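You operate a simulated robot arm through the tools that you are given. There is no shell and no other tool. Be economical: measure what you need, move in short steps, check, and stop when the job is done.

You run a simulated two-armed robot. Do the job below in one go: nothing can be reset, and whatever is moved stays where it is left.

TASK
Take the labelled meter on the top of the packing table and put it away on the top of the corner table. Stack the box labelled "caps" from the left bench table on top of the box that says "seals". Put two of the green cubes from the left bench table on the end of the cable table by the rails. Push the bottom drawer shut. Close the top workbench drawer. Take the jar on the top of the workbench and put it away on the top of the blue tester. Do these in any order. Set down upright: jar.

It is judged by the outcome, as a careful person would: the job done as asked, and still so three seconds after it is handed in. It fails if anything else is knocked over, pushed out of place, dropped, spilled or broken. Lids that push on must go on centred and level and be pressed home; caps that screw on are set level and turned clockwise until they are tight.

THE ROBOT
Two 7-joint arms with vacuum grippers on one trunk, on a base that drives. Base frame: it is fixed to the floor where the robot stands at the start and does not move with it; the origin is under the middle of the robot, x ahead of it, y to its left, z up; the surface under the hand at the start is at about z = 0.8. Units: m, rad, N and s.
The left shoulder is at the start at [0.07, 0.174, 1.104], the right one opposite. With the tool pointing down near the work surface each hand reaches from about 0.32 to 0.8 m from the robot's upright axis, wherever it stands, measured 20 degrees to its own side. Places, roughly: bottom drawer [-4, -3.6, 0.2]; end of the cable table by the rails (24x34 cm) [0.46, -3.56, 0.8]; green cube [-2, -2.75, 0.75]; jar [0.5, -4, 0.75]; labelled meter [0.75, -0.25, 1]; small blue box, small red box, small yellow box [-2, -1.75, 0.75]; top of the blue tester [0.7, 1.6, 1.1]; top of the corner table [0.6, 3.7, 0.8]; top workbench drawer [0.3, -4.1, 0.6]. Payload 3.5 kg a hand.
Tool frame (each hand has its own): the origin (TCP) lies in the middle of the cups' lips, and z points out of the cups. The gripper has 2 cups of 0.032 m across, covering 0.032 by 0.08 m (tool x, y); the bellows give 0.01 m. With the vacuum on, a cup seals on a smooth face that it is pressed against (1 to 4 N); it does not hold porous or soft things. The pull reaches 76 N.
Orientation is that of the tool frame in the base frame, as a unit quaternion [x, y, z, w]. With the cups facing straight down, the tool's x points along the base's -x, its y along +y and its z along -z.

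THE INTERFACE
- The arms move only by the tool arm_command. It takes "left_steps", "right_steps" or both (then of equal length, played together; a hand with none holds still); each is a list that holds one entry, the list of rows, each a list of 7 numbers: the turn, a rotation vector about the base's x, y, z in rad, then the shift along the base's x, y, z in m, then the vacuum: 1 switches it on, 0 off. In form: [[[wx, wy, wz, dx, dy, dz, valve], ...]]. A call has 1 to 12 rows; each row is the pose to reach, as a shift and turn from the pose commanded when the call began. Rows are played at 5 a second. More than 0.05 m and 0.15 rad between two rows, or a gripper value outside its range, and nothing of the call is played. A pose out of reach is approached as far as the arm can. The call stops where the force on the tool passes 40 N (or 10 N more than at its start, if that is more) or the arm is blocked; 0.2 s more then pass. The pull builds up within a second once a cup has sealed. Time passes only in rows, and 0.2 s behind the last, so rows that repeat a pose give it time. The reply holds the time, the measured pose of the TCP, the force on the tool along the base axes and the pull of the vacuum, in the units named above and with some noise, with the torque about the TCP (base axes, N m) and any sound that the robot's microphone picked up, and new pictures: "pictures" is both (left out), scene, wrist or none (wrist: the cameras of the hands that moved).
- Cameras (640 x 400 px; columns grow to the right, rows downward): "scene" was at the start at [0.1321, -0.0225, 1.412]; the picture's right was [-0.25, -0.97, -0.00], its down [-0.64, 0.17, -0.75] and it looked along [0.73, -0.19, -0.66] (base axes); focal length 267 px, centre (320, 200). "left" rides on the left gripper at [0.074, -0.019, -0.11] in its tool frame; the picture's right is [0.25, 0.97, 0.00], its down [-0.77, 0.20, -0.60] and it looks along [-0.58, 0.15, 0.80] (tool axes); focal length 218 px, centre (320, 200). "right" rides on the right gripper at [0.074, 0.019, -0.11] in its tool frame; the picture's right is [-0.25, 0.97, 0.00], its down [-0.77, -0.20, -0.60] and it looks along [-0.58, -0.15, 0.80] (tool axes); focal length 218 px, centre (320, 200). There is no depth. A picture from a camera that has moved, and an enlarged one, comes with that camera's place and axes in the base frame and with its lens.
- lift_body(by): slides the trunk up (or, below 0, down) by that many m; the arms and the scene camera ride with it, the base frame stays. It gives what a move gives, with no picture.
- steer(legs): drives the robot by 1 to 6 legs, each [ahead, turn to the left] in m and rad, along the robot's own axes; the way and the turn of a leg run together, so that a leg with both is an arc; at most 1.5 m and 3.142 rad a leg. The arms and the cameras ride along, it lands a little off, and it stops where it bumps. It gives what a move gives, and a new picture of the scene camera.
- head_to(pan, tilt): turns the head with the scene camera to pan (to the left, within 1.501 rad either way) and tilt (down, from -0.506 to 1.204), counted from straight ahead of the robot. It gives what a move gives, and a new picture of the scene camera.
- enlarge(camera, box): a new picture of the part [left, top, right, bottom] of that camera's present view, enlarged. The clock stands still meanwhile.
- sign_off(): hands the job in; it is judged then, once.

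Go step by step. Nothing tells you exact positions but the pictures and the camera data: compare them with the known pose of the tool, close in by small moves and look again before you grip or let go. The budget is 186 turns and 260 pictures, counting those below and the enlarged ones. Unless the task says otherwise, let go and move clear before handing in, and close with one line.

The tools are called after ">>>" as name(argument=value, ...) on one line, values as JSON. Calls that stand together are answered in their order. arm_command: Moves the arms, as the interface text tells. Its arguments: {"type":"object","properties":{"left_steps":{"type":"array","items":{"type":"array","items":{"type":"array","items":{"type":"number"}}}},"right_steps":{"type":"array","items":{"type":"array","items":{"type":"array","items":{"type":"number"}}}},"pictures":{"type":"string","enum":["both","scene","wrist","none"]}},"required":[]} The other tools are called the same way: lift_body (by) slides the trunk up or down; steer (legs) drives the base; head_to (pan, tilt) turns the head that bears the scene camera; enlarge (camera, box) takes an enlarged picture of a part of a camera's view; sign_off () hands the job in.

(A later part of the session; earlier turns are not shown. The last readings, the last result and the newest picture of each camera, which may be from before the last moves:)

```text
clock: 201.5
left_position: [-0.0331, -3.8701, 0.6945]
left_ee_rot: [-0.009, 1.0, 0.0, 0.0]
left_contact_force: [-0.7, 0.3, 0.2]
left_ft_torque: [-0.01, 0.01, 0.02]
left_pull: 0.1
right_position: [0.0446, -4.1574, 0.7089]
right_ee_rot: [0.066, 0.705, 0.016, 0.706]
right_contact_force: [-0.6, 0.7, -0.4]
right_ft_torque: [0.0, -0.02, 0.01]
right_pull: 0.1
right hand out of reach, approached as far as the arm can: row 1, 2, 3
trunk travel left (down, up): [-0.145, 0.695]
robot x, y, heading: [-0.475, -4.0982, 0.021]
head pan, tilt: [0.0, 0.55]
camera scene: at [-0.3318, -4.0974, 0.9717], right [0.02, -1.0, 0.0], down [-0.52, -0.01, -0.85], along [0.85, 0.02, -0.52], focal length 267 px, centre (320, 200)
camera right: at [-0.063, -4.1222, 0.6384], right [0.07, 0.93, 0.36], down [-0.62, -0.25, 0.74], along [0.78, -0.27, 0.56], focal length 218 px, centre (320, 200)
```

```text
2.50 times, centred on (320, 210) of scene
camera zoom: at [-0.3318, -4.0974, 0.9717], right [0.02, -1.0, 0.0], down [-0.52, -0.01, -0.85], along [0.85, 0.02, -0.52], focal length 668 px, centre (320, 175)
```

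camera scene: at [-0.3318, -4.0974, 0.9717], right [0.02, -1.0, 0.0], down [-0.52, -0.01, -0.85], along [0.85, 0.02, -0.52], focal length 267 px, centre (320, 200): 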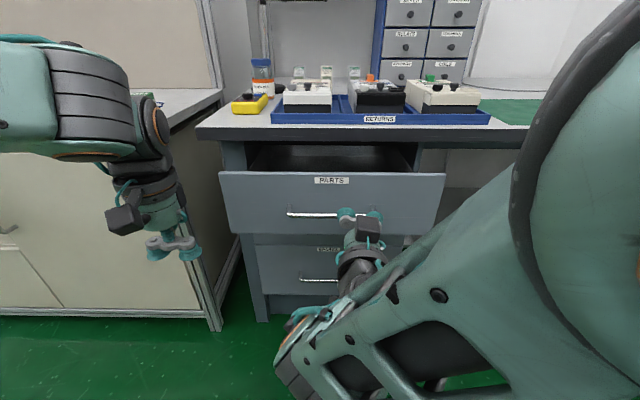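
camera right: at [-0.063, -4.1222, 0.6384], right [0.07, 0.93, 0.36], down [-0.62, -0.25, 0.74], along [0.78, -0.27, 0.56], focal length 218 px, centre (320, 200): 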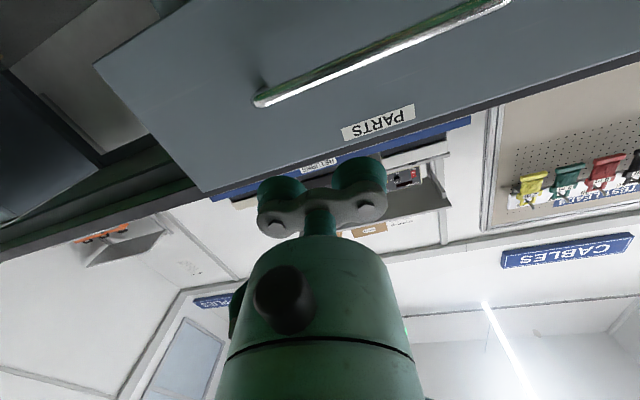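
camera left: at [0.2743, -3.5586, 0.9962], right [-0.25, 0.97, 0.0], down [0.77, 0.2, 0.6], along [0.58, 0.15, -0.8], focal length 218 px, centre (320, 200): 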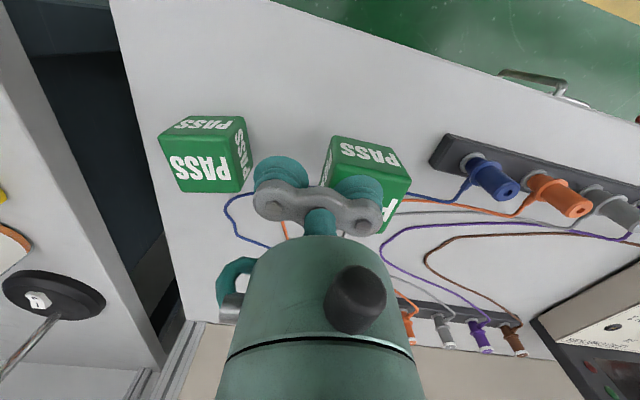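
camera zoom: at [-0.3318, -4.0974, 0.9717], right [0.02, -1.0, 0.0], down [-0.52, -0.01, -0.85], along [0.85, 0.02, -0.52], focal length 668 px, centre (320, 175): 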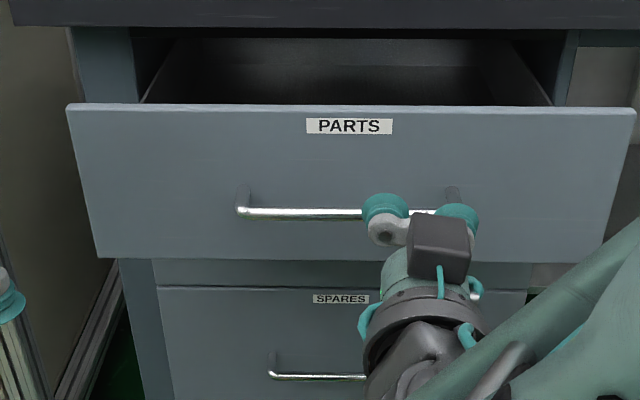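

The path above the handle is clear. I push forward with the arm.

>>> arm_command(right_steps=[[[0, 0, 0, 0.03, 0, -0.003, 0], [0, 0, 0, 0.06, 0, -0.004, 0], [0, 0, 0, 0.09, 0, -0.004, 0], [0, 0, 0, 0.11, 0, -0.004, 0], [0, 0, 0, 0.13, 0, -0.004, 0], [0, 0, 0, 0.15, 0, -0.004, 0], [0, 0, 0, 0.17, 0, -0.004, 0]]], pictures="scene")

```text
clock: 203.1
left_position: [-0.0343, -3.8701, 0.6931]
left_ee_rot: [-0.009, 1.0, 0.0, 0.001]
left_contact_force: [0.4, -0.2, -0.2]
left_ft_torque: [-0.01, 0.0, -0.03]
left_pull: 0.1
right_position: [0.2119, -4.1525, 0.7069]
right_ee_rot: [0.05, 0.7, 0.011, 0.712]
right_contact_force: [-0.1, 0.0, -0.4]
right_ft_torque: [-0.01, 0.01, 0.01]
right_pull: 0.3
trunk travel left (down, up): [-0.145, 0.695]
robot x, y, heading: [-0.472, -4.1001, 0.022]
head pan, tilt: [0.0, 0.55]
camera scene: at [-0.3315, -4.0975, 0.9716], right [0.02, -1.0, 0.0], down [-0.52, -0.01, -0.85], along [0.85, 0.02, -0.52], focal length 267 px, centre (320, 200)
```

scene: 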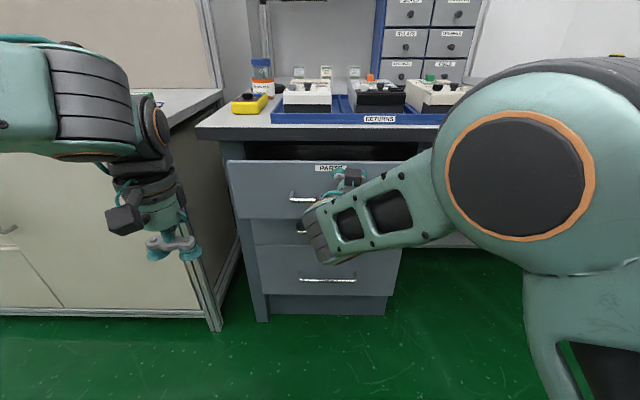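

The drawer is sliding in. I keep pushing.

>>> arm_command(right_steps=[[[0, 0, 0, 0.02, 0, 0, 0], [0, 0, 0, 0.04, 0, 0, 0], [0, 0, 0, 0.06, 0, 0, 0], [0, 0, 0, 0.08, 0, 0, 0], [0, 0, 0, 0.1, 0, 0, 0], [0, 0, 0, 0.12, 0, 0, 0], [0, 0, 0, 0.14, 0, 0, 0]]], pictures="scene")

>>> enlarge(camera="scene", box=[200, 100, 440, 300])

```text
clock: 204.4
left_position: [-0.0367, -3.8709, 0.6952]
left_ee_rot: [-0.009, 1.0, 0.001, 0.001]
left_contact_force: [-0.9, -1.2, -0.1]
left_ft_torque: [0.01, 0.0, -0.02]
left_pull: 0.1
right_position: [0.3142, -4.1427, 0.696]
right_ee_rot: [0.038, 0.705, 0.006, 0.708]
right_contact_force: [-19.3, -2.1, 3.0]
right_ft_torque: [0.32, 0.04, 0.09]
right_pull: 0.1
trunk travel left (down, up): [-0.145, 0.695]
robot x, y, heading: [-0.4719, -4.1028, 0.016]
head pan, tilt: [0.0, 0.55]
stopped in row 6 (right hand): the force on the tool passed its limit at 82 N (the readings are from after the stop); the commanded pose is now the measured one
camera scene: at [-0.3342, -4.0978, 0.9721], right [0.02, -1.0, 0.0], down [-0.52, -0.01, -0.85], along [0.85, 0.02, -0.52], focal length 267 px, centre (320, 200)
```

scene: 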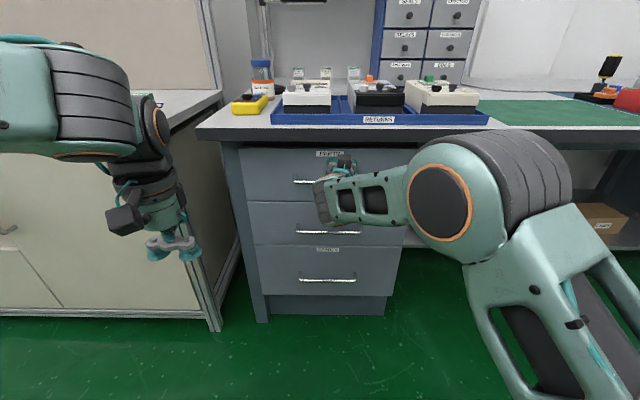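

```text
2.00 times, centred on (320, 200) of scene
camera zoom: at [-0.3342, -4.0978, 0.9721], right [0.02, -1.0, 0.0], down [-0.52, -0.01, -0.85], along [0.85, 0.02, -0.52], focal length 534 px, centre (320, 200)
```

zoom: 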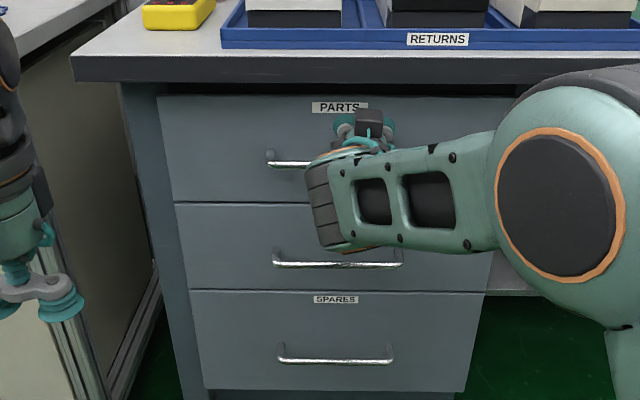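

The drawer hit its stop and looks flush. I retract the arm and check.

>>> arm_command(right_steps=[[[0, 0, 0, -0.03, 0, 0, 0], [0, 0, 0, -0.07, 0, 0, 0], [0, 0, 0, -0.11, 0, 0, 0], [0, 0, 0, -0.15, 0, 0, 0]]], pictures="none")

>>> steer(legs=[[-0.3, 0.0]])

>>> enlarge(camera="scene", box=[220, 100, 440, 300])

```text
clock: 205.4
left_position: [-0.0352, -3.8706, 0.694]
left_ee_rot: [-0.01, 1.0, 0.0, 0.001]
left_contact_force: [0.2, -0.1, -0.4]
left_ft_torque: [0.0, 0.01, 0.0]
left_pull: 0.0
right_position: [0.1678, -4.1483, 0.6969]
right_ee_rot: [0.046, 0.706, 0.008, 0.707]
right_contact_force: [0.0, 1.0, 0.0]
right_ft_torque: [0.01, 0.02, 0.0]
right_pull: 0.1
trunk travel left (down, up): [-0.145, 0.695]
robot x, y, heading: [-0.4699, -4.0999, 0.022]
head pan, tilt: [0.0, 0.55]
```

```text
clock: 207.4
left_position: [-0.3335, -3.8785, 0.694]
left_ee_rot: [-0.008, 1.0, 0.0, -0.001]
left_contact_force: [-0.3, -0.4, 1.2]
left_ft_torque: [-0.01, -0.02, 0.01]
left_pull: 0.0
right_position: [-0.1333, -4.1543, 0.6987]
right_ee_rot: [0.048, 0.705, 0.006, 0.708]
right_contact_force: [0.1, 0.5, -0.1]
right_ft_torque: [-0.01, 0.01, 0.01]
right_pull: 0.0
trunk travel left (down, up): [-0.145, 0.695]
robot x, y, heading: [-0.7737, -4.1049, 0.018]
head pan, tilt: [0.0, 0.55]
camera scene: at [-0.6324, -4.1037, 0.9718], right [0.02, -1.0, 0.0], down [-0.52, -0.01, -0.85], along [0.85, 0.01, -0.52], focal length 267 px, centre (320, 200)
```

scene: 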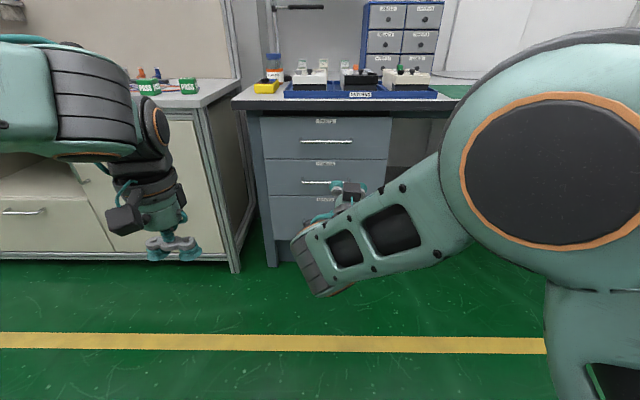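

```text
2.00 times, centred on (330, 200) of scene
camera zoom: at [-0.6324, -4.1037, 0.9718], right [0.02, -1.0, 0.0], down [-0.52, -0.01, -0.85], along [0.85, 0.01, -0.52], focal length 534 px, centre (300, 200)
```

zoom: 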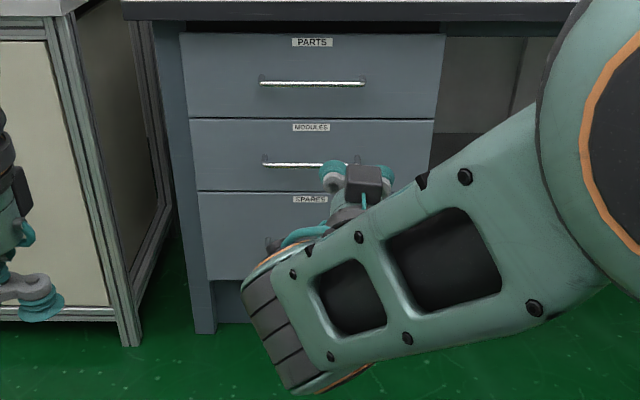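

The drawer is shut. For the bottom drawer I raise the trunk, turn around and look toward (-4, -3.6).

>>> lift_body(by=0.4)

>>> steer(legs=[[0, 3.1]])

>>> head_to(pan=0.0, tilt=0.3)

```text
clock: 211.3
left_position: [-0.3332, -3.8787, 1.0927]
left_ee_rot: [-0.009, 1.0, 0.0, 0.0]
left_contact_force: [-0.1, 0.3, 0.1]
left_ft_torque: [0.01, -0.03, 0.04]
left_pull: 0.0
right_position: [-0.1328, -4.1565, 1.0995]
right_ee_rot: [0.049, 0.705, 0.006, 0.707]
right_contact_force: [1.1, 0.4, 0.3]
right_ft_torque: [0.01, 0.01, -0.01]
right_pull: 0.0
trunk travel left (down, up): [-0.545, 0.295]
robot x, y, heading: [-0.7742, -4.1002, 0.011]
head pan, tilt: [0.0, 0.55]
```

```text
clock: 218.9
left_position: [-1.2194, -4.3147, 1.0934]
left_ee_rot: [1.0, -0.013, 0.0, 0.0]
left_contact_force: [-0.1, 0.2, -0.2]
left_ft_torque: [-0.03, -0.01, 0.02]
left_pull: 0.0
right_position: [-1.4096, -4.028, 1.0984]
right_ee_rot: [-0.704, 0.063, 0.707, 0.008]
right_contact_force: [0.2, -0.5, 0.0]
right_ft_torque: [0.03, 0.0, -0.02]
right_pull: 0.3
trunk travel left (down, up): [-0.545, 0.295]
robot x, y, heading: [-0.7703, -4.1055, 3.119]
head pan, tilt: [0.0, 0.55]
camera scene: at [-0.912, -4.1024, 1.3717], right [0.03, 1.0, 0.0], down [0.52, -0.01, -0.85], along [-0.85, 0.02, -0.52], focal length 267 px, centre (320, 200)
```

scene: 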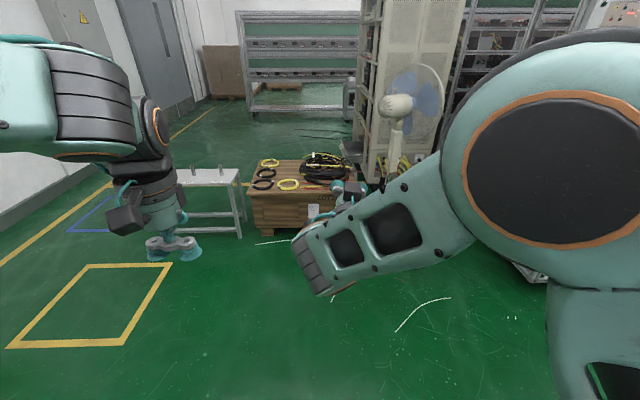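

```text
clock: 219.7
left_position: [-1.2214, -4.3141, 1.0935]
left_ee_rot: [1.0, -0.013, -0.001, 0.001]
left_contact_force: [0.0, 0.0, 0.9]
left_ft_torque: [0.01, 0.02, 0.0]
left_pull: 0.0
right_position: [-1.4096, -4.0259, 1.0995]
right_ee_rot: [-0.704, 0.064, 0.708, 0.008]
right_contact_force: [-0.3, 0.1, 0.4]
right_ft_torque: [-0.01, 0.02, 0.03]
right_pull: 0.1
trunk travel left (down, up): [-0.545, 0.295]
robot x, y, heading: [-0.7714, -4.1038, 3.116]
head pan, tilt: [0.0, 0.3]
camera scene: at [-0.9156, -4.1022, 1.3946], right [0.03, 1.0, 0.0], down [0.3, -0.01, -0.95], along [-0.95, 0.02, -0.3], focal length 267 px, centre (320, 200)
```

scene: 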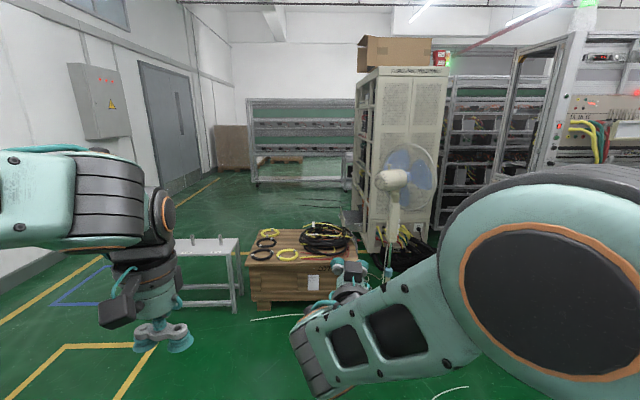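

>>> enlarge(camera="scene", box=[300, 130, 460, 260])

```text
3.08 times, centred on (380, 195) of scene
camera zoom: at [-0.9156, -4.1022, 1.3946], right [0.03, 1.0, 0.0], down [0.3, -0.01, -0.95], along [-0.95, 0.02, -0.3], focal length 822 px, centre (135, 215)
```

zoom: 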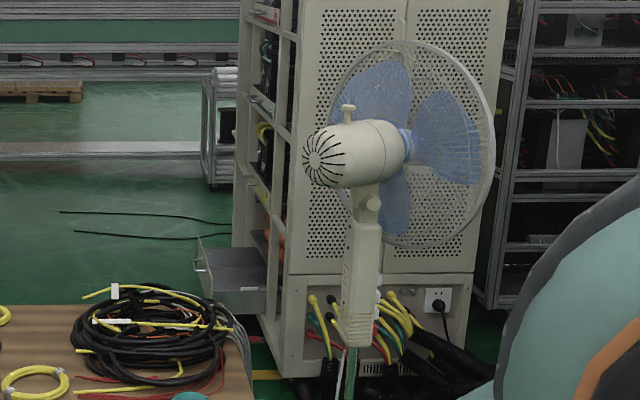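

The open bottom drawer sticks out of the tall cabinet's south side near (-3.8, -3.7), so it must be pushed toward +y. I'll drive around south of the crate and steel table; first leg, then look.

>>> steer(legs=[[0, 0.75], [1.3, 0]])

>>> head_to(pan=-0.4, tilt=0.4)

```text
clock: 228.2
left_position: [-1.9209, -5.4378, 1.0941]
left_ee_rot: [0.933, 0.36, 0.001, 0.0]
left_contact_force: [0.3, 0.7, 0.3]
left_ft_torque: [0.01, 0.01, 0.0]
left_pull: 0.0
right_position: [-2.2555, -5.3606, 1.0978]
right_ee_rot: [0.677, 0.202, -0.66, 0.255]
right_contact_force: [-0.3, 0.6, 0.1]
right_ft_torque: [0.03, 0.02, 0.0]
right_pull: 0.1
trunk travel left (down, up): [-0.545, 0.295]
robot x, y, heading: [-1.7415, -4.9771, -2.406]
head pan, tilt: [0.0, 0.3]
camera scene: at [-1.8468, -5.0753, 1.3947], right [-0.67, 0.74, 0.0], down [0.22, 0.2, -0.96], along [-0.71, -0.64, -0.3], focal length 267 px, centre (320, 200)
```

scene: 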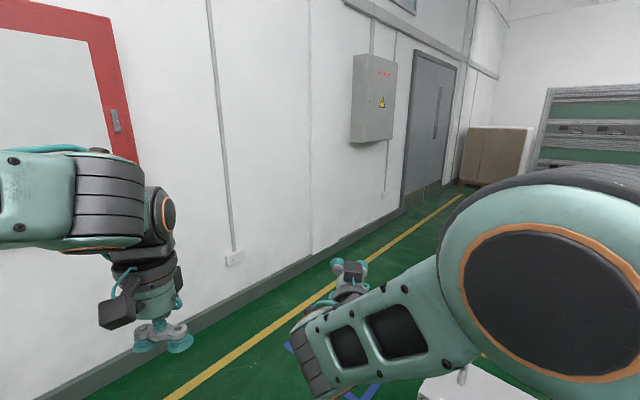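

```text
clock: 229.1
left_position: [-1.9217, -5.4376, 1.0928]
left_ee_rot: [0.933, 0.359, 0.0, 0.001]
left_contact_force: [-0.7, 0.1, -0.8]
left_ft_torque: [-0.01, -0.02, -0.01]
left_pull: 0.1
right_position: [-2.2555, -5.3604, 1.0993]
right_ee_rot: [0.677, 0.202, -0.66, 0.256]
right_contact_force: [0.1, -0.5, -0.6]
right_ft_torque: [0.0, 0.0, 0.01]
right_pull: 0.1
trunk travel left (down, up): [-0.545, 0.295]
robot x, y, heading: [-1.7396, -4.9759, -2.409]
head pan, tilt: [-0.4, 0.4]
camera scene: at [-1.8648, -5.0431, 1.3855], right [-0.33, 0.94, 0.0], down [0.37, 0.13, -0.92], along [-0.87, -0.3, -0.39], focal length 267 px, centre (320, 200)
```

scene: 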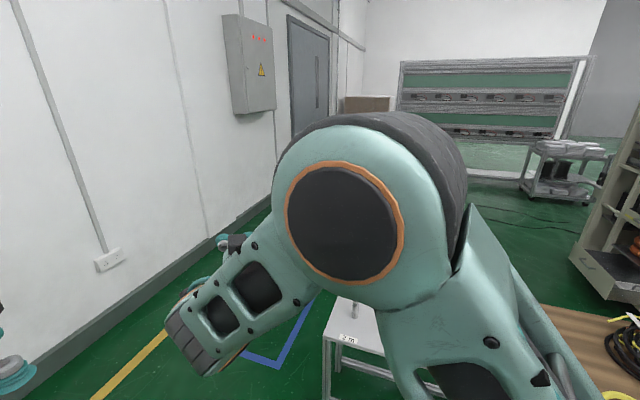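

The wall is at y about -6.7 and the steel table's corner at (-2.56, -5.27), so the lane at y about -5.95 is free. I go through it to x about -3.9 and face +y.

>>> steer(legs=[[0, 0.1], [1.25, 0], [0, -0.83], [1.3, 0]])

>>> head_to(pan=-1.0, tilt=0.4)

```text
clock: 244.2
left_position: [-4.2947, -6.2109, 1.0933]
left_ee_rot: [0.999, 0.034, 0.001, 0.0]
left_contact_force: [0.0, 0.1, 0.0]
left_ft_torque: [-0.01, 0.0, 0.0]
left_pull: 0.1
right_position: [-4.5094, -5.9437, 1.0996]
right_ee_rot: [-0.706, 0.031, 0.707, -0.027]
right_contact_force: [0.0, 0.1, 0.2]
right_ft_torque: [0.01, 0.0, -0.01]
right_pull: 0.2
trunk travel left (down, up): [-0.545, 0.295]
robot x, y, heading: [-3.8679, -5.9614, -3.071]
head pan, tilt: [-0.4, 0.4]
camera scene: at [-4.0058, -5.9352, 1.3854], right [0.32, 0.95, 0.0], down [0.37, -0.13, -0.92], along [-0.87, 0.3, -0.39], focal length 267 px, centre (320, 200)
```

scene: 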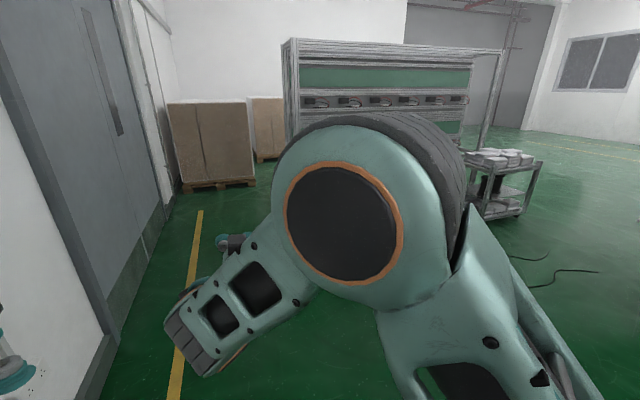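

```text
clock: 245.2
left_position: [-4.2949, -6.2103, 1.0931]
left_ee_rot: [0.999, 0.035, 0.0, 0.001]
left_contact_force: [-0.5, -0.3, 0.4]
left_ft_torque: [0.01, -0.03, -0.02]
left_pull: 0.0
right_position: [-4.5112, -5.9436, 1.0985]
right_ee_rot: [-0.706, 0.031, 0.707, -0.026]
right_contact_force: [0.0, -0.8, 0.3]
right_ft_torque: [0.01, -0.01, 0.01]
right_pull: 0.0
trunk travel left (down, up): [-0.545, 0.295]
robot x, y, heading: [-3.8664, -5.9585, -3.072]
head pan, tilt: [-1.0, 0.4]
camera scene: at [-3.9735, -5.891, 1.3854], right [0.8, 0.6, 0.0], down [0.23, -0.31, -0.92], along [-0.55, 0.74, -0.39], focal length 267 px, centre (320, 200)
```

scene: 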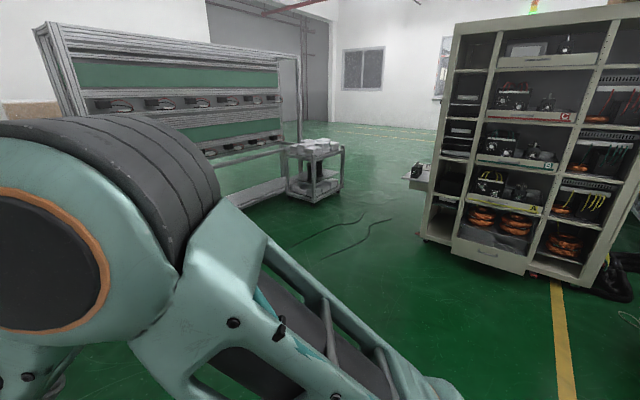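

The cabinet's open bottom drawer faces me now. I turn to face +y.

>>> steer(legs=[[0, -1.64], [0.5, 0]])

>>> head_to(pan=0.0, tilt=0.5)

```text
clock: 252.0
left_position: [-4.1113, -5.029, 1.0928]
left_ee_rot: [0.715, -0.699, 0.001, 0.001]
left_contact_force: [0.9, 0.6, 0.5]
left_ft_torque: [-0.02, -0.02, 0.0]
left_pull: 0.1
right_position: [-3.8339, -4.8269, 1.0996]
right_ee_rot: [-0.465, 0.532, 0.507, 0.493]
right_contact_force: [0.0, 0.3, -0.9]
right_ft_torque: [0.0, -0.03, -0.02]
right_pull: 0.0
trunk travel left (down, up): [-0.545, 0.295]
robot x, y, heading: [-3.8829, -5.4687, 1.594]
head pan, tilt: [-1.0, 0.4]
camera scene: at [-3.8046, -5.3656, 1.3854], right [0.56, -0.83, 0.0], down [-0.32, -0.22, -0.92], along [0.76, 0.51, -0.39], focal length 267 px, centre (320, 200)
```

scene: 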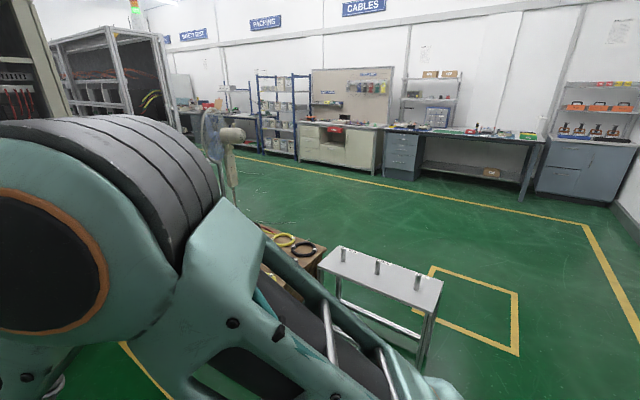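

```text
clock: 253.3
left_position: [-4.1096, -5.0288, 1.0938]
left_ee_rot: [0.715, -0.7, 0.0, 0.0]
left_contact_force: [0.7, 0.4, 0.8]
left_ft_torque: [0.0, -0.02, 0.04]
left_pull: 0.1
right_position: [-3.8326, -4.8281, 1.0997]
right_ee_rot: [-0.465, 0.532, 0.507, 0.493]
right_contact_force: [-0.3, -0.3, 0.0]
right_ft_torque: [-0.01, 0.02, 0.01]
right_pull: 0.1
trunk travel left (down, up): [-0.545, 0.295]
robot x, y, heading: [-3.8801, -5.465, 1.594]
head pan, tilt: [0.0, 0.499]
camera scene: at [-3.8834, -5.3267, 1.3763], right [1.0, 0.02, 0.0], down [0.01, -0.48, -0.88], along [-0.02, 0.88, -0.48], focal length 267 px, centre (320, 200)
```

scene: 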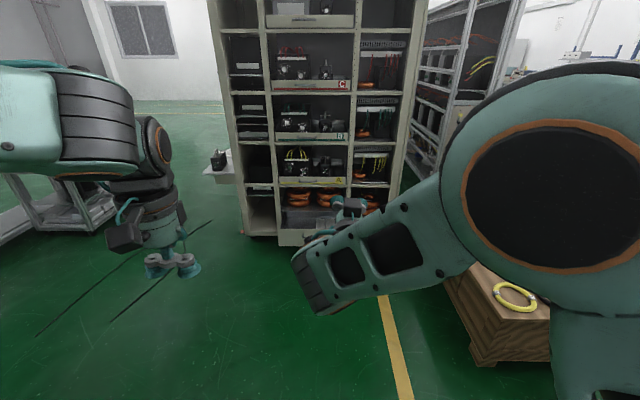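

>>> enlarge(camera="scene", box=[200, 150, 400, 275])

```text
3.20 times, centred on (300, 212) of scene
camera zoom: at [-3.8834, -5.3267, 1.3763], right [1.0, 0.02, 0.0], down [0.01, -0.48, -0.88], along [-0.02, 0.88, -0.48], focal length 855 px, centre (384, 160)
```

zoom: 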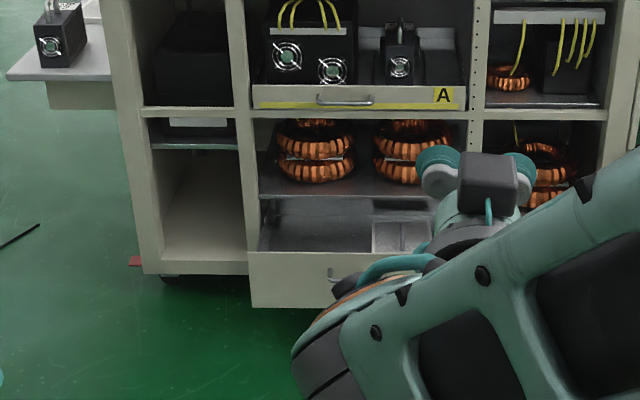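

The drawer face is near y -3.68, low (z about 0.06 to 0.23), with a handle midway. I drive closer and lower the trunk, then tilt the right hand 45° down-forward.

>>> steer(legs=[[0.9, -0.02]])

>>> lift_body(by=-0.4)

>>> arm_command(right_steps=[[[-0.13, 0, 0, 0, -0.02, 0, 0], [-0.26, 0, 0, 0, -0.04, 0, 0], [-0.39, 0, 0, 0, -0.05, 0, 0], [-0.52, 0, 0, 0, -0.06, 0, 0], [-0.65, 0, 0, 0, -0.06, 0, 0], [-0.785, 0, 0, 0, -0.06, 0, 0], [-0.785, 0, 0, 0, -0.06, -0.04, 0], [-0.785, 0, 0, 0, -0.06, -0.08, 0]]])

```text
clock: 258.1
left_position: [-4.113, -4.1121, 1.0935]
left_ee_rot: [0.707, -0.707, 0.001, 0.0]
left_contact_force: [0.7, -0.2, -0.3]
left_ft_torque: [0.0, 0.01, -0.03]
left_pull: 0.0
right_position: [-3.8323, -3.9157, 1.0983]
right_ee_rot: [-0.46, 0.536, 0.502, 0.499]
right_contact_force: [0.5, -0.5, -0.2]
right_ft_torque: [-0.02, 0.0, 0.01]
right_pull: 0.1
trunk travel left (down, up): [-0.545, 0.295]
robot x, y, heading: [-3.8909, -4.5555, 1.575]
head pan, tilt: [0.0, 0.499]
camera scene: at [-3.8918, -4.4137, 1.3763], right [1.0, 0.0, 0.0], down [0.0, -0.48, -0.88], along [0.0, 0.88, -0.48], focal length 267 px, centre (320, 200)
```

scene: 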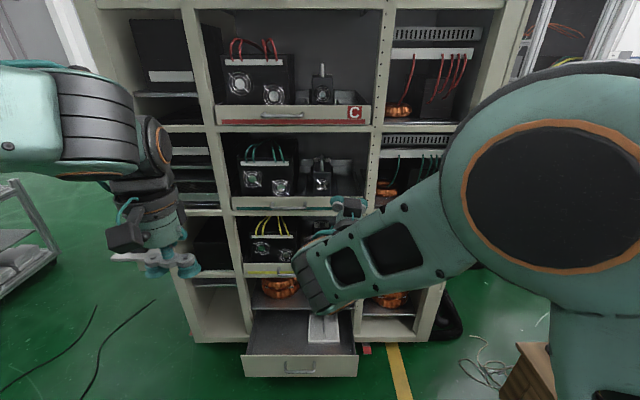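

```text
clock: 261.9
left_position: [-4.112, -4.1126, 0.6931]
left_ee_rot: [0.707, -0.707, 0.0, 0.0]
left_contact_force: [-0.2, -0.6, -1.1]
left_ft_torque: [0.0, -0.02, -0.01]
left_pull: 0.0
right_position: [-3.8316, -3.9145, 0.6996]
right_ee_rot: [-0.459, 0.537, 0.502, 0.499]
right_contact_force: [0.0, -0.4, -0.1]
right_ft_torque: [0.01, 0.02, -0.02]
right_pull: 0.1
trunk travel left (down, up): [-0.145, 0.695]
robot x, y, heading: [-3.89, -4.554, 1.574]
head pan, tilt: [0.0, 0.499]
```

```text
clock: 263.7
left_position: [-4.1129, -4.1124, 0.6932]
left_ee_rot: [0.708, -0.707, 0.001, -0.001]
left_contact_force: [-0.4, -1.1, -0.4]
left_ft_torque: [0.01, 0.01, -0.02]
left_pull: 0.1
right_position: [-3.8318, -3.9765, 0.6194]
right_ee_rot: [-0.616, 0.688, 0.258, 0.284]
right_contact_force: [-0.6, -0.1, -0.1]
right_ft_torque: [-0.01, 0.02, 0.0]
right_pull: 0.0
trunk travel left (down, up): [-0.145, 0.695]
robot x, y, heading: [-3.8921, -4.5563, 1.57]
head pan, tilt: [0.0, 0.499]
camera scene: at [-3.8918, -4.4137, 0.9763], right [1.0, 0.0, 0.0], down [0.0, -0.48, -0.88], along [0.0, 0.88, -0.48], focal length 267 px, centre (320, 200)
camera right: at [-3.8653, -4.104, 0.6461], right [-0.94, 0.28, 0.18], down [0.22, 0.09, 0.97], along [0.26, 0.95, -0.15], focal length 218 px, centre (320, 200)
```

scene: 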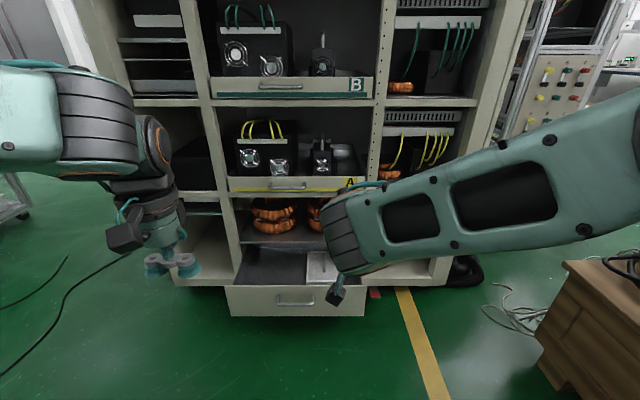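
right: 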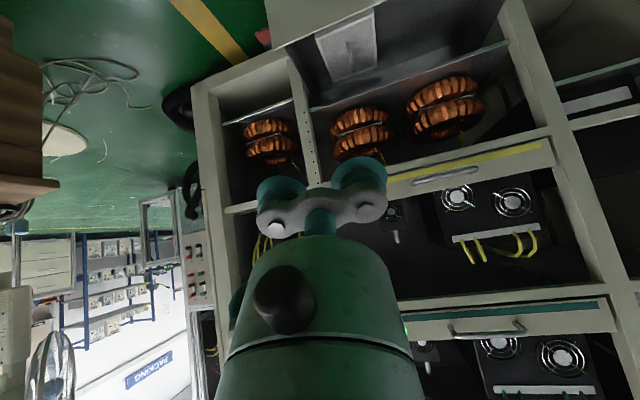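

Now I have the drawer face: y -3.747, z 0.115 to 0.265, x -4.22 to -3.73, handle at x about -3.98. I can push right of the handle at x -3.83; I lower the trunk and the hand.

>>> lift_body(by=-0.12)

>>> arm_command(right_steps=[[[0, 0, 0, 0, 0, -0.04, 0], [0, 0, 0, 0, 0, -0.08, 0], [0, 0, 0, 0, 0, -0.12, 0], [0, 0, 0, 0, 0, -0.16, 0], [0, 0, 0, 0, 0, -0.2, 0], [0, 0, 0, 0, 0, -0.24, 0], [0, 0, 0, 0, 0, -0.28, 0], [0, 0, 0, 0, 0, -0.305, 0]]])

```text
clock: 265.2
left_position: [-4.1125, -4.1118, 0.5742]
left_ee_rot: [0.708, -0.706, 0.0, 0.001]
left_contact_force: [-0.6, 0.1, 0.8]
left_ft_torque: [0.0, -0.02, 0.01]
left_pull: 0.0
right_position: [-3.8314, -3.9763, 0.5013]
right_ee_rot: [-0.615, 0.688, 0.258, 0.286]
right_contact_force: [-0.7, -0.6, 0.4]
right_ft_torque: [0.0, -0.01, -0.03]
right_pull: 0.0
trunk travel left (down, up): [-0.025, 0.815]
robot x, y, heading: [-3.8911, -4.5541, 1.575]
head pan, tilt: [0.0, 0.499]
```

```text
clock: 267.0
left_position: [-4.1137, -4.1112, 0.5738]
left_ee_rot: [0.707, -0.707, 0.0, 0.0]
left_contact_force: [-0.4, -0.7, -0.4]
left_ft_torque: [0.0, -0.03, 0.01]
left_pull: 0.0
right_position: [-3.8325, -3.9773, 0.1959]
right_ee_rot: [-0.616, 0.687, 0.259, 0.286]
right_contact_force: [0.7, 0.1, 0.2]
right_ft_torque: [-0.02, 0.0, -0.01]
right_pull: 0.0
trunk travel left (down, up): [-0.025, 0.815]
robot x, y, heading: [-3.8889, -4.5533, 1.573]
head pan, tilt: [0.0, 0.499]
camera scene: at [-3.8918, -4.414, 0.8563], right [1.0, 0.0, 0.0], down [0.0, -0.48, -0.88], along [0.0, 0.88, -0.48], focal length 267 px, centre (320, 200)
camera right: at [-3.8663, -4.1048, 0.2208], right [-0.94, 0.28, 0.18], down [0.22, 0.09, 0.97], along [0.26, 0.96, -0.15], focal length 218 px, centre (320, 200)
```

scene: 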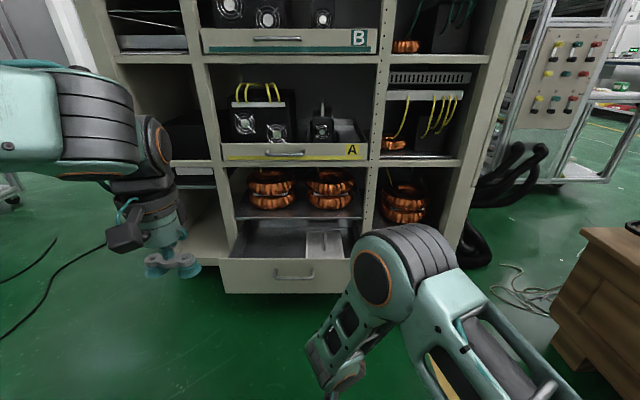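
right: 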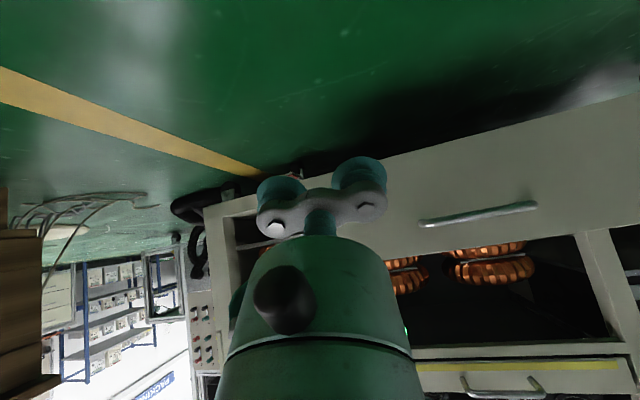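

The hand is level with the drawer face, right of the handle. I drive 0.18 m closer and then push with the arm.

>>> steer(legs=[[0.18, 0.0]])

>>> arm_command(right_steps=[[[0, 0, 0, -0.01, 0.02, 0, 0], [0, 0, 0, -0.01, 0.04, 0, 0], [0, 0, 0, -0.01, 0.06, 0, 0], [0, 0, 0, -0.01, 0.08, 0, 0], [0, 0, 0, -0.01, 0.1, 0, 0], [0, 0, 0, -0.01, 0.12, 0, 0]]])

```text
clock: 268.5
left_position: [-4.1124, -3.9323, 0.5739]
left_ee_rot: [0.708, -0.706, 0.0, 0.0]
left_contact_force: [-0.2, 0.3, -0.4]
left_ft_torque: [-0.01, 0.02, 0.03]
left_pull: 0.2
right_position: [-3.8337, -3.7978, 0.1949]
right_ee_rot: [-0.616, 0.688, 0.259, 0.284]
right_contact_force: [-1.1, -1.1, -0.4]
right_ft_torque: [-0.01, 0.01, 0.05]
right_pull: 0.1
trunk travel left (down, up): [-0.025, 0.815]
robot x, y, heading: [-3.8886, -4.3719, 1.572]
head pan, tilt: [0.0, 0.499]
camera scene: at [-3.8921, -4.2341, 0.8563], right [1.0, 0.0, 0.0], down [0.0, -0.48, -0.88], along [0.0, 0.88, -0.48], focal length 267 px, centre (320, 200)
```

scene: 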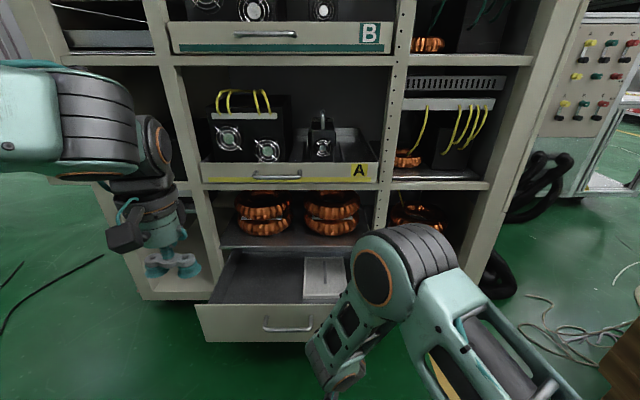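

```text
clock: 269.9
left_position: [-4.1138, -3.9322, 0.5725]
left_ee_rot: [0.708, -0.707, 0.0, -0.001]
left_contact_force: [0.1, -0.1, -0.3]
left_ft_torque: [0.02, 0.02, 0.0]
left_pull: 0.0
right_position: [-3.8435, -3.677, 0.1982]
right_ee_rot: [-0.615, 0.688, 0.259, 0.285]
right_contact_force: [0.2, -0.2, 0.4]
right_ft_torque: [0.0, 0.03, -0.02]
right_pull: 0.1
trunk travel left (down, up): [-0.025, 0.815]
robot x, y, heading: [-3.8881, -4.3728, 1.573]
head pan, tilt: [0.0, 0.499]
camera scene: at [-3.8921, -4.234, 0.8563], right [1.0, 0.0, 0.0], down [0.0, -0.48, -0.88], along [0.0, 0.88, -0.48], focal length 267 px, centre (320, 200)
camera right: at [-3.8764, -3.8047, 0.2228], right [-0.94, 0.28, 0.18], down [0.22, 0.09, 0.97], along [0.26, 0.96, -0.15], focal length 218 px, centre (320, 200)
```

scene: 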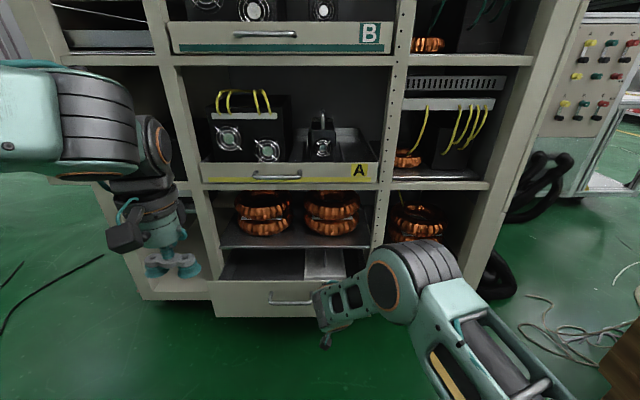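
right: 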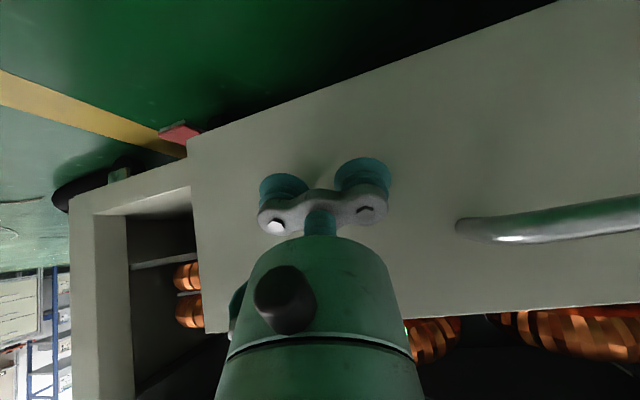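

The drawer is moving in, with the cups nicely on its face. I keep pushing until it stops.

>>> arm_command(right_steps=[[[0, 0, 0, 0, 0.02, 0, 0], [0, 0, 0, 0, 0.04, 0, 0], [0, 0, 0, 0, 0.06, 0, 0], [0, 0, 0, 0, 0.08, 0, 0], [0, 0, 0, 0, 0.1, 0, 0], [0, 0, 0, 0, 0.12, 0, 0], [0, 0, 0, 0, 0.14, 0, 0], [0, 0, 0, 0, 0.16, 0, 0]]])

```text
clock: 271.4
left_position: [-4.1133, -3.931, 0.5727]
left_ee_rot: [-0.707, 0.707, -0.001, -0.001]
left_contact_force: [0.2, 0.0, 0.5]
left_ft_torque: [0.0, 0.0, 0.02]
left_pull: 0.0
right_position: [-3.8422, -3.5517, 0.1895]
right_ee_rot: [-0.617, 0.691, 0.251, 0.281]
right_contact_force: [0.7, -14.0, 1.5]
right_ft_torque: [0.26, 0.05, 0.03]
right_pull: 0.0
right hand out of reach, approached as far as the arm can: row 7
trunk travel left (down, up): [-0.025, 0.815]
robot x, y, heading: [-3.8914, -4.3747, 1.571]
head pan, tilt: [0.0, 0.499]
stopped in row 7 (right hand): the force on the tool passed its limit at 80 N (the readings are from after the stop); the commanded pose is now the measured one
camera scene: at [-3.8921, -4.2342, 0.8562], right [1.0, 0.0, 0.0], down [0.0, -0.48, -0.88], along [0.0, 0.88, -0.48], focal length 267 px, centre (320, 200)
camera right: at [-3.8757, -3.6798, 0.2173], right [-0.94, 0.29, 0.18], down [0.21, 0.11, 0.97], along [0.26, 0.95, -0.16], focal length 218 px, centre (320, 200)
```

scene: 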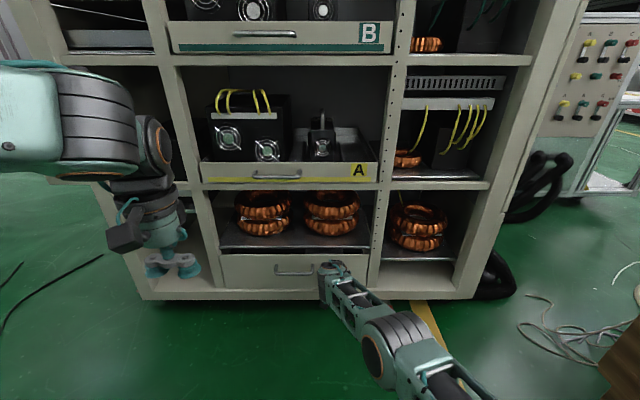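
right: 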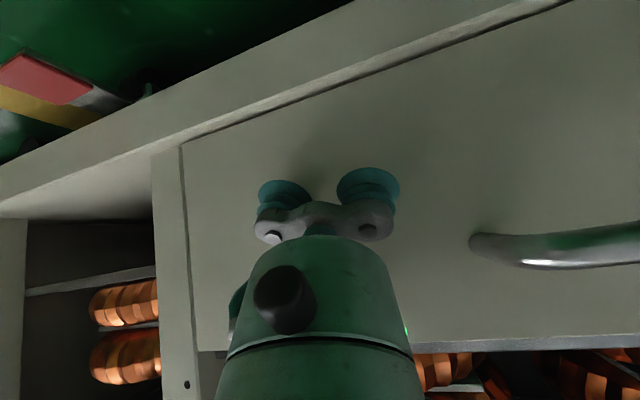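

The drawer sits flush in its frame after an 80 N stop. I retract, back off and look.

>>> arm_command(right_steps=[[[0, 0, 0, 0, -0.03, 0, 0], [0, 0, 0, 0, -0.07, 0, 0], [0, 0, 0, 0, -0.11, 0, 0], [0, 0, 0, 0, -0.15, 0, 0], [0, 0, 0, 0, -0.18, 0.04, 0], [0, 0, 0, 0, -0.2, 0.08, 0], [0, 0, 0, 0, -0.2, 0.12, 0], [0, 0, 0, 0, -0.2, 0.16, 0], [0, 0, 0, 0, -0.2, 0.2, 0], [0, 0, 0, 0, -0.2, 0.24, 0], [0, 0, 0, 0, -0.2, 0.28, 0]]], pictures="none")

>>> steer(legs=[[-0.6, 0.0]])

>>> enlarge(camera="scene", box=[200, 130, 420, 270])

```text
clock: 273.8
left_position: [-4.1123, -3.9328, 0.5735]
left_ee_rot: [-0.707, 0.708, -0.001, -0.001]
left_contact_force: [0.0, 0.0, 0.1]
left_ft_torque: [-0.01, -0.02, 0.01]
left_pull: 0.0
right_position: [-3.8416, -3.7532, 0.4731]
right_ee_rot: [-0.617, 0.691, 0.251, 0.281]
right_contact_force: [-0.3, 0.6, -0.7]
right_ft_torque: [0.0, 0.02, -0.01]
right_pull: 0.0
trunk travel left (down, up): [-0.025, 0.815]
robot x, y, heading: [-3.8929, -4.3716, 1.572]
head pan, tilt: [0.0, 0.499]
```

```text
clock: 277.3
left_position: [-4.1122, -4.5419, 0.574]
left_ee_rot: [0.707, -0.707, 0.0, 0.0]
left_contact_force: [-0.3, 0.1, -0.3]
left_ft_torque: [0.0, 0.0, 0.01]
left_pull: 0.1
right_position: [-3.8405, -4.3638, 0.4728]
right_ee_rot: [-0.617, 0.691, 0.252, 0.282]
right_contact_force: [-0.1, -0.7, -0.4]
right_ft_torque: [0.02, 0.0, 0.01]
right_pull: 0.0
trunk travel left (down, up): [-0.025, 0.815]
robot x, y, heading: [-3.8896, -4.9836, 1.572]
head pan, tilt: [0.0, 0.499]
camera scene: at [-3.8912, -4.8442, 0.8563], right [1.0, 0.0, 0.0], down [0.0, -0.48, -0.88], along [0.0, 0.88, -0.48], focal length 267 px, centre (320, 200)
```

scene: 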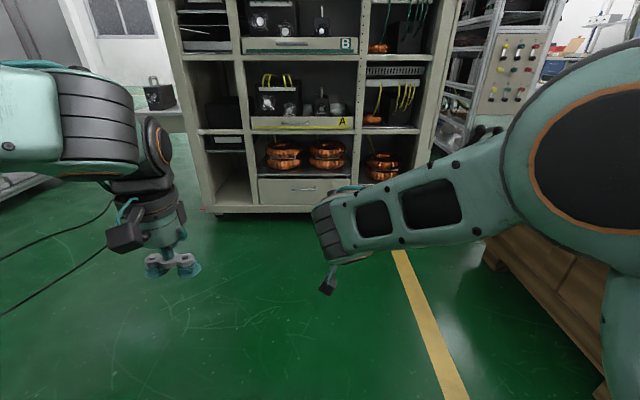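

```text
2.86 times, centred on (310, 200) of scene
camera zoom: at [-3.8912, -4.8442, 0.8563], right [1.0, 0.0, 0.0], down [0.0, -0.48, -0.88], along [0.0, 0.88, -0.48], focal length 763 px, centre (349, 200)
```

zoom: 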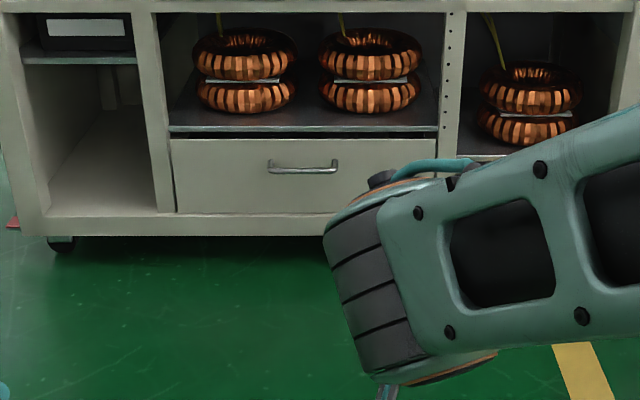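

Bottom drawer is shut. I raise the trunk, point the right hand down again, and drive back to the workbench for the jar.

>>> lift_body(by=0.4)

>>> lift_body(by=0.175)

>>> arm_command(right_steps=[[[-0.13, 0.013, 0, 0, -0.01, 0, 0], [-0.26, 0.026, 0, 0, -0.02, 0, 0], [-0.39, 0.04, 0, 0, -0.03, 0, 0], [-0.52, 0.053, 0, 0, -0.04, 0, 0], [-0.65, 0.066, 0, 0, -0.05, 0, 0], [-0.773, 0.079, 0, 0, -0.06, 0, 0], [-0.773, 0.079, 0, 0.03, -0.08, 0, 0], [-0.773, 0.079, 0, 0.06, -0.1, 0, 0]]], pictures="none")

>>> steer(legs=[[-0.97, 0.0], [0, -1.57], [1.4, 0], [0.45, 0]])

```text
clock: 281.1
left_position: [-4.1117, -4.5413, 0.9734]
left_ee_rot: [0.708, -0.707, 0.001, 0.001]
left_contact_force: [-0.2, 0.7, -0.7]
left_ft_torque: [0.03, 0.05, -0.02]
left_pull: 0.0
right_position: [-3.8419, -4.3639, 0.8728]
right_ee_rot: [-0.616, 0.69, 0.252, 0.283]
right_contact_force: [0.6, 0.2, 0.0]
right_ft_torque: [0.01, 0.01, 0.04]
right_pull: 0.1
trunk travel left (down, up): [-0.425, 0.415]
robot x, y, heading: [-3.8917, -4.9858, 1.573]
head pan, tilt: [0.0, 0.499]
```

```text
clock: 283.1
left_position: [-4.1118, -4.5406, 1.1484]
left_ee_rot: [-0.707, 0.707, -0.001, -0.001]
left_contact_force: [1.1, 0.7, -0.9]
left_ft_torque: [0.04, -0.01, -0.01]
left_pull: 0.0
right_position: [-3.8408, -4.3625, 1.0477]
right_ee_rot: [-0.616, 0.69, 0.252, 0.283]
right_contact_force: [-0.7, 0.7, 0.3]
right_ft_torque: [-0.06, -0.01, 0.01]
right_pull: 0.1
trunk travel left (down, up): [-0.6, 0.24]
robot x, y, heading: [-3.8917, -4.9853, 1.57]
head pan, tilt: [0.0, 0.499]
```

```text
clock: 284.9
left_position: [-4.111, -4.5438, 1.149]
left_ee_rot: [-0.707, 0.707, 0.0, 0.0]
left_contact_force: [0.5, -0.1, -0.6]
left_ft_torque: [0.02, 0.05, -0.02]
left_pull: 0.0
right_position: [-3.781, -4.4637, 1.0471]
right_ee_rot: [-0.668, 0.744, -0.003, 0.002]
right_contact_force: [0.1, 0.4, -0.5]
right_ft_torque: [0.02, 0.02, 0.01]
right_pull: 0.1
trunk travel left (down, up): [-0.6, 0.24]
robot x, y, heading: [-3.8908, -4.979, 1.572]
head pan, tilt: [0.0, 0.499]
```

```text
clock: 302.9
left_position: [-1.5628, -5.8537, 1.1492]
left_ee_rot: [0.023, 1.0, 0.0, -0.002]
left_contact_force: [0.1, 0.2, -0.9]
left_ft_torque: [0.01, 0.01, 0.02]
left_pull: 0.0
right_position: [-1.4992, -6.1877, 1.0479]
right_ee_rot: [0.078, 0.997, -0.003, 0.0]
right_contact_force: [0.1, 0.0, -0.1]
right_ft_torque: [0.01, -0.03, 0.03]
right_pull: 0.2
trunk travel left (down, up): [-0.6, 0.24]
robot x, y, heading: [-2.0147, -6.0526, -0.044]
head pan, tilt: [0.0, 0.499]
camera scene: at [-1.8739, -6.0599, 1.4313], right [-0.05, -1.0, 0.0], down [-0.48, 0.02, -0.88], along [0.88, -0.04, -0.48], focal length 267 px, centre (320, 200)
```

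scene: 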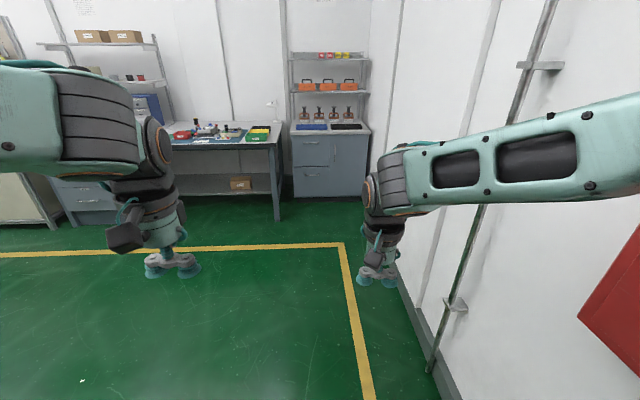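

>>> steer(legs=[[0, 1.02], [1.2, 0], [1.15, 0], [0, -0.975]])

>>> head_to(pan=0.15, tilt=0.6)

```text
clock: 319.4
left_position: [-0.3334, -3.8594, 1.1491]
left_ee_rot: [-0.014, 1.0, 0.0, -0.001]
left_contact_force: [-0.4, 0.0, 0.1]
left_ft_torque: [-0.01, 0.03, 0.01]
left_pull: 0.0
right_position: [-0.2451, -4.1879, 1.0476]
right_ee_rot: [0.042, 0.999, -0.003, 0.0]
right_contact_force: [0.2, -0.1, -0.3]
right_ft_torque: [0.03, 0.0, 0.0]
right_pull: 0.0
trunk travel left (down, up): [-0.6, 0.24]
robot x, y, heading: [-0.7715, -4.0896, 0.031]
head pan, tilt: [0.0, 0.499]
camera scene: at [-0.6284, -4.0886, 1.4313], right [0.03, -1.0, 0.0], down [-0.48, -0.01, -0.88], along [0.88, 0.03, -0.48], focal length 267 px, centre (320, 200)
```

scene: 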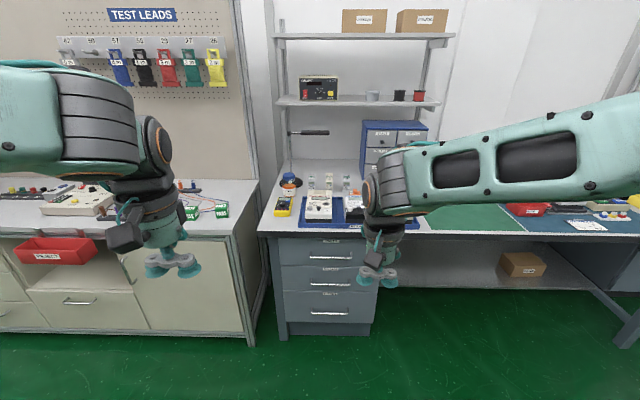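

```text
clock: 320.1
left_position: [-0.3337, -3.8591, 1.1496]
left_ee_rot: [-0.014, 1.0, 0.0, -0.001]
left_contact_force: [-0.5, -0.1, -0.9]
left_ft_torque: [0.0, 0.0, 0.0]
left_pull: 0.1
right_position: [-0.2435, -4.1866, 1.0465]
right_ee_rot: [0.041, 0.999, -0.004, -0.001]
right_contact_force: [0.4, 0.0, 0.7]
right_ft_torque: [-0.01, 0.03, 0.0]
right_pull: 0.0
trunk travel left (down, up): [-0.6, 0.24]
robot x, y, heading: [-0.7671, -4.0914, 0.028]
head pan, tilt: [0.15, 0.6]
camera scene: at [-0.6323, -4.0758, 1.4222], right [0.18, -0.98, 0.0], down [-0.56, -0.1, -0.83], along [0.81, 0.15, -0.56], focal length 267 px, centre (320, 200)
```

scene: 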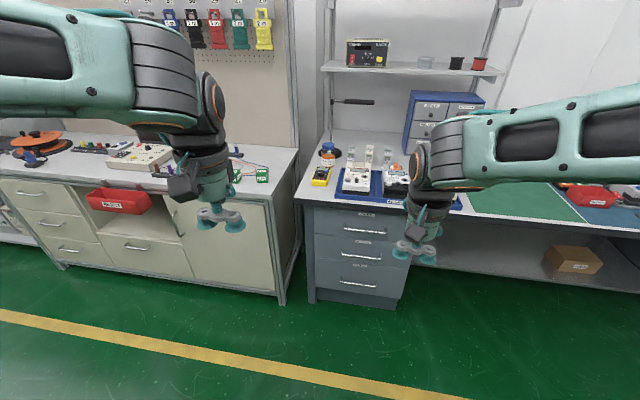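

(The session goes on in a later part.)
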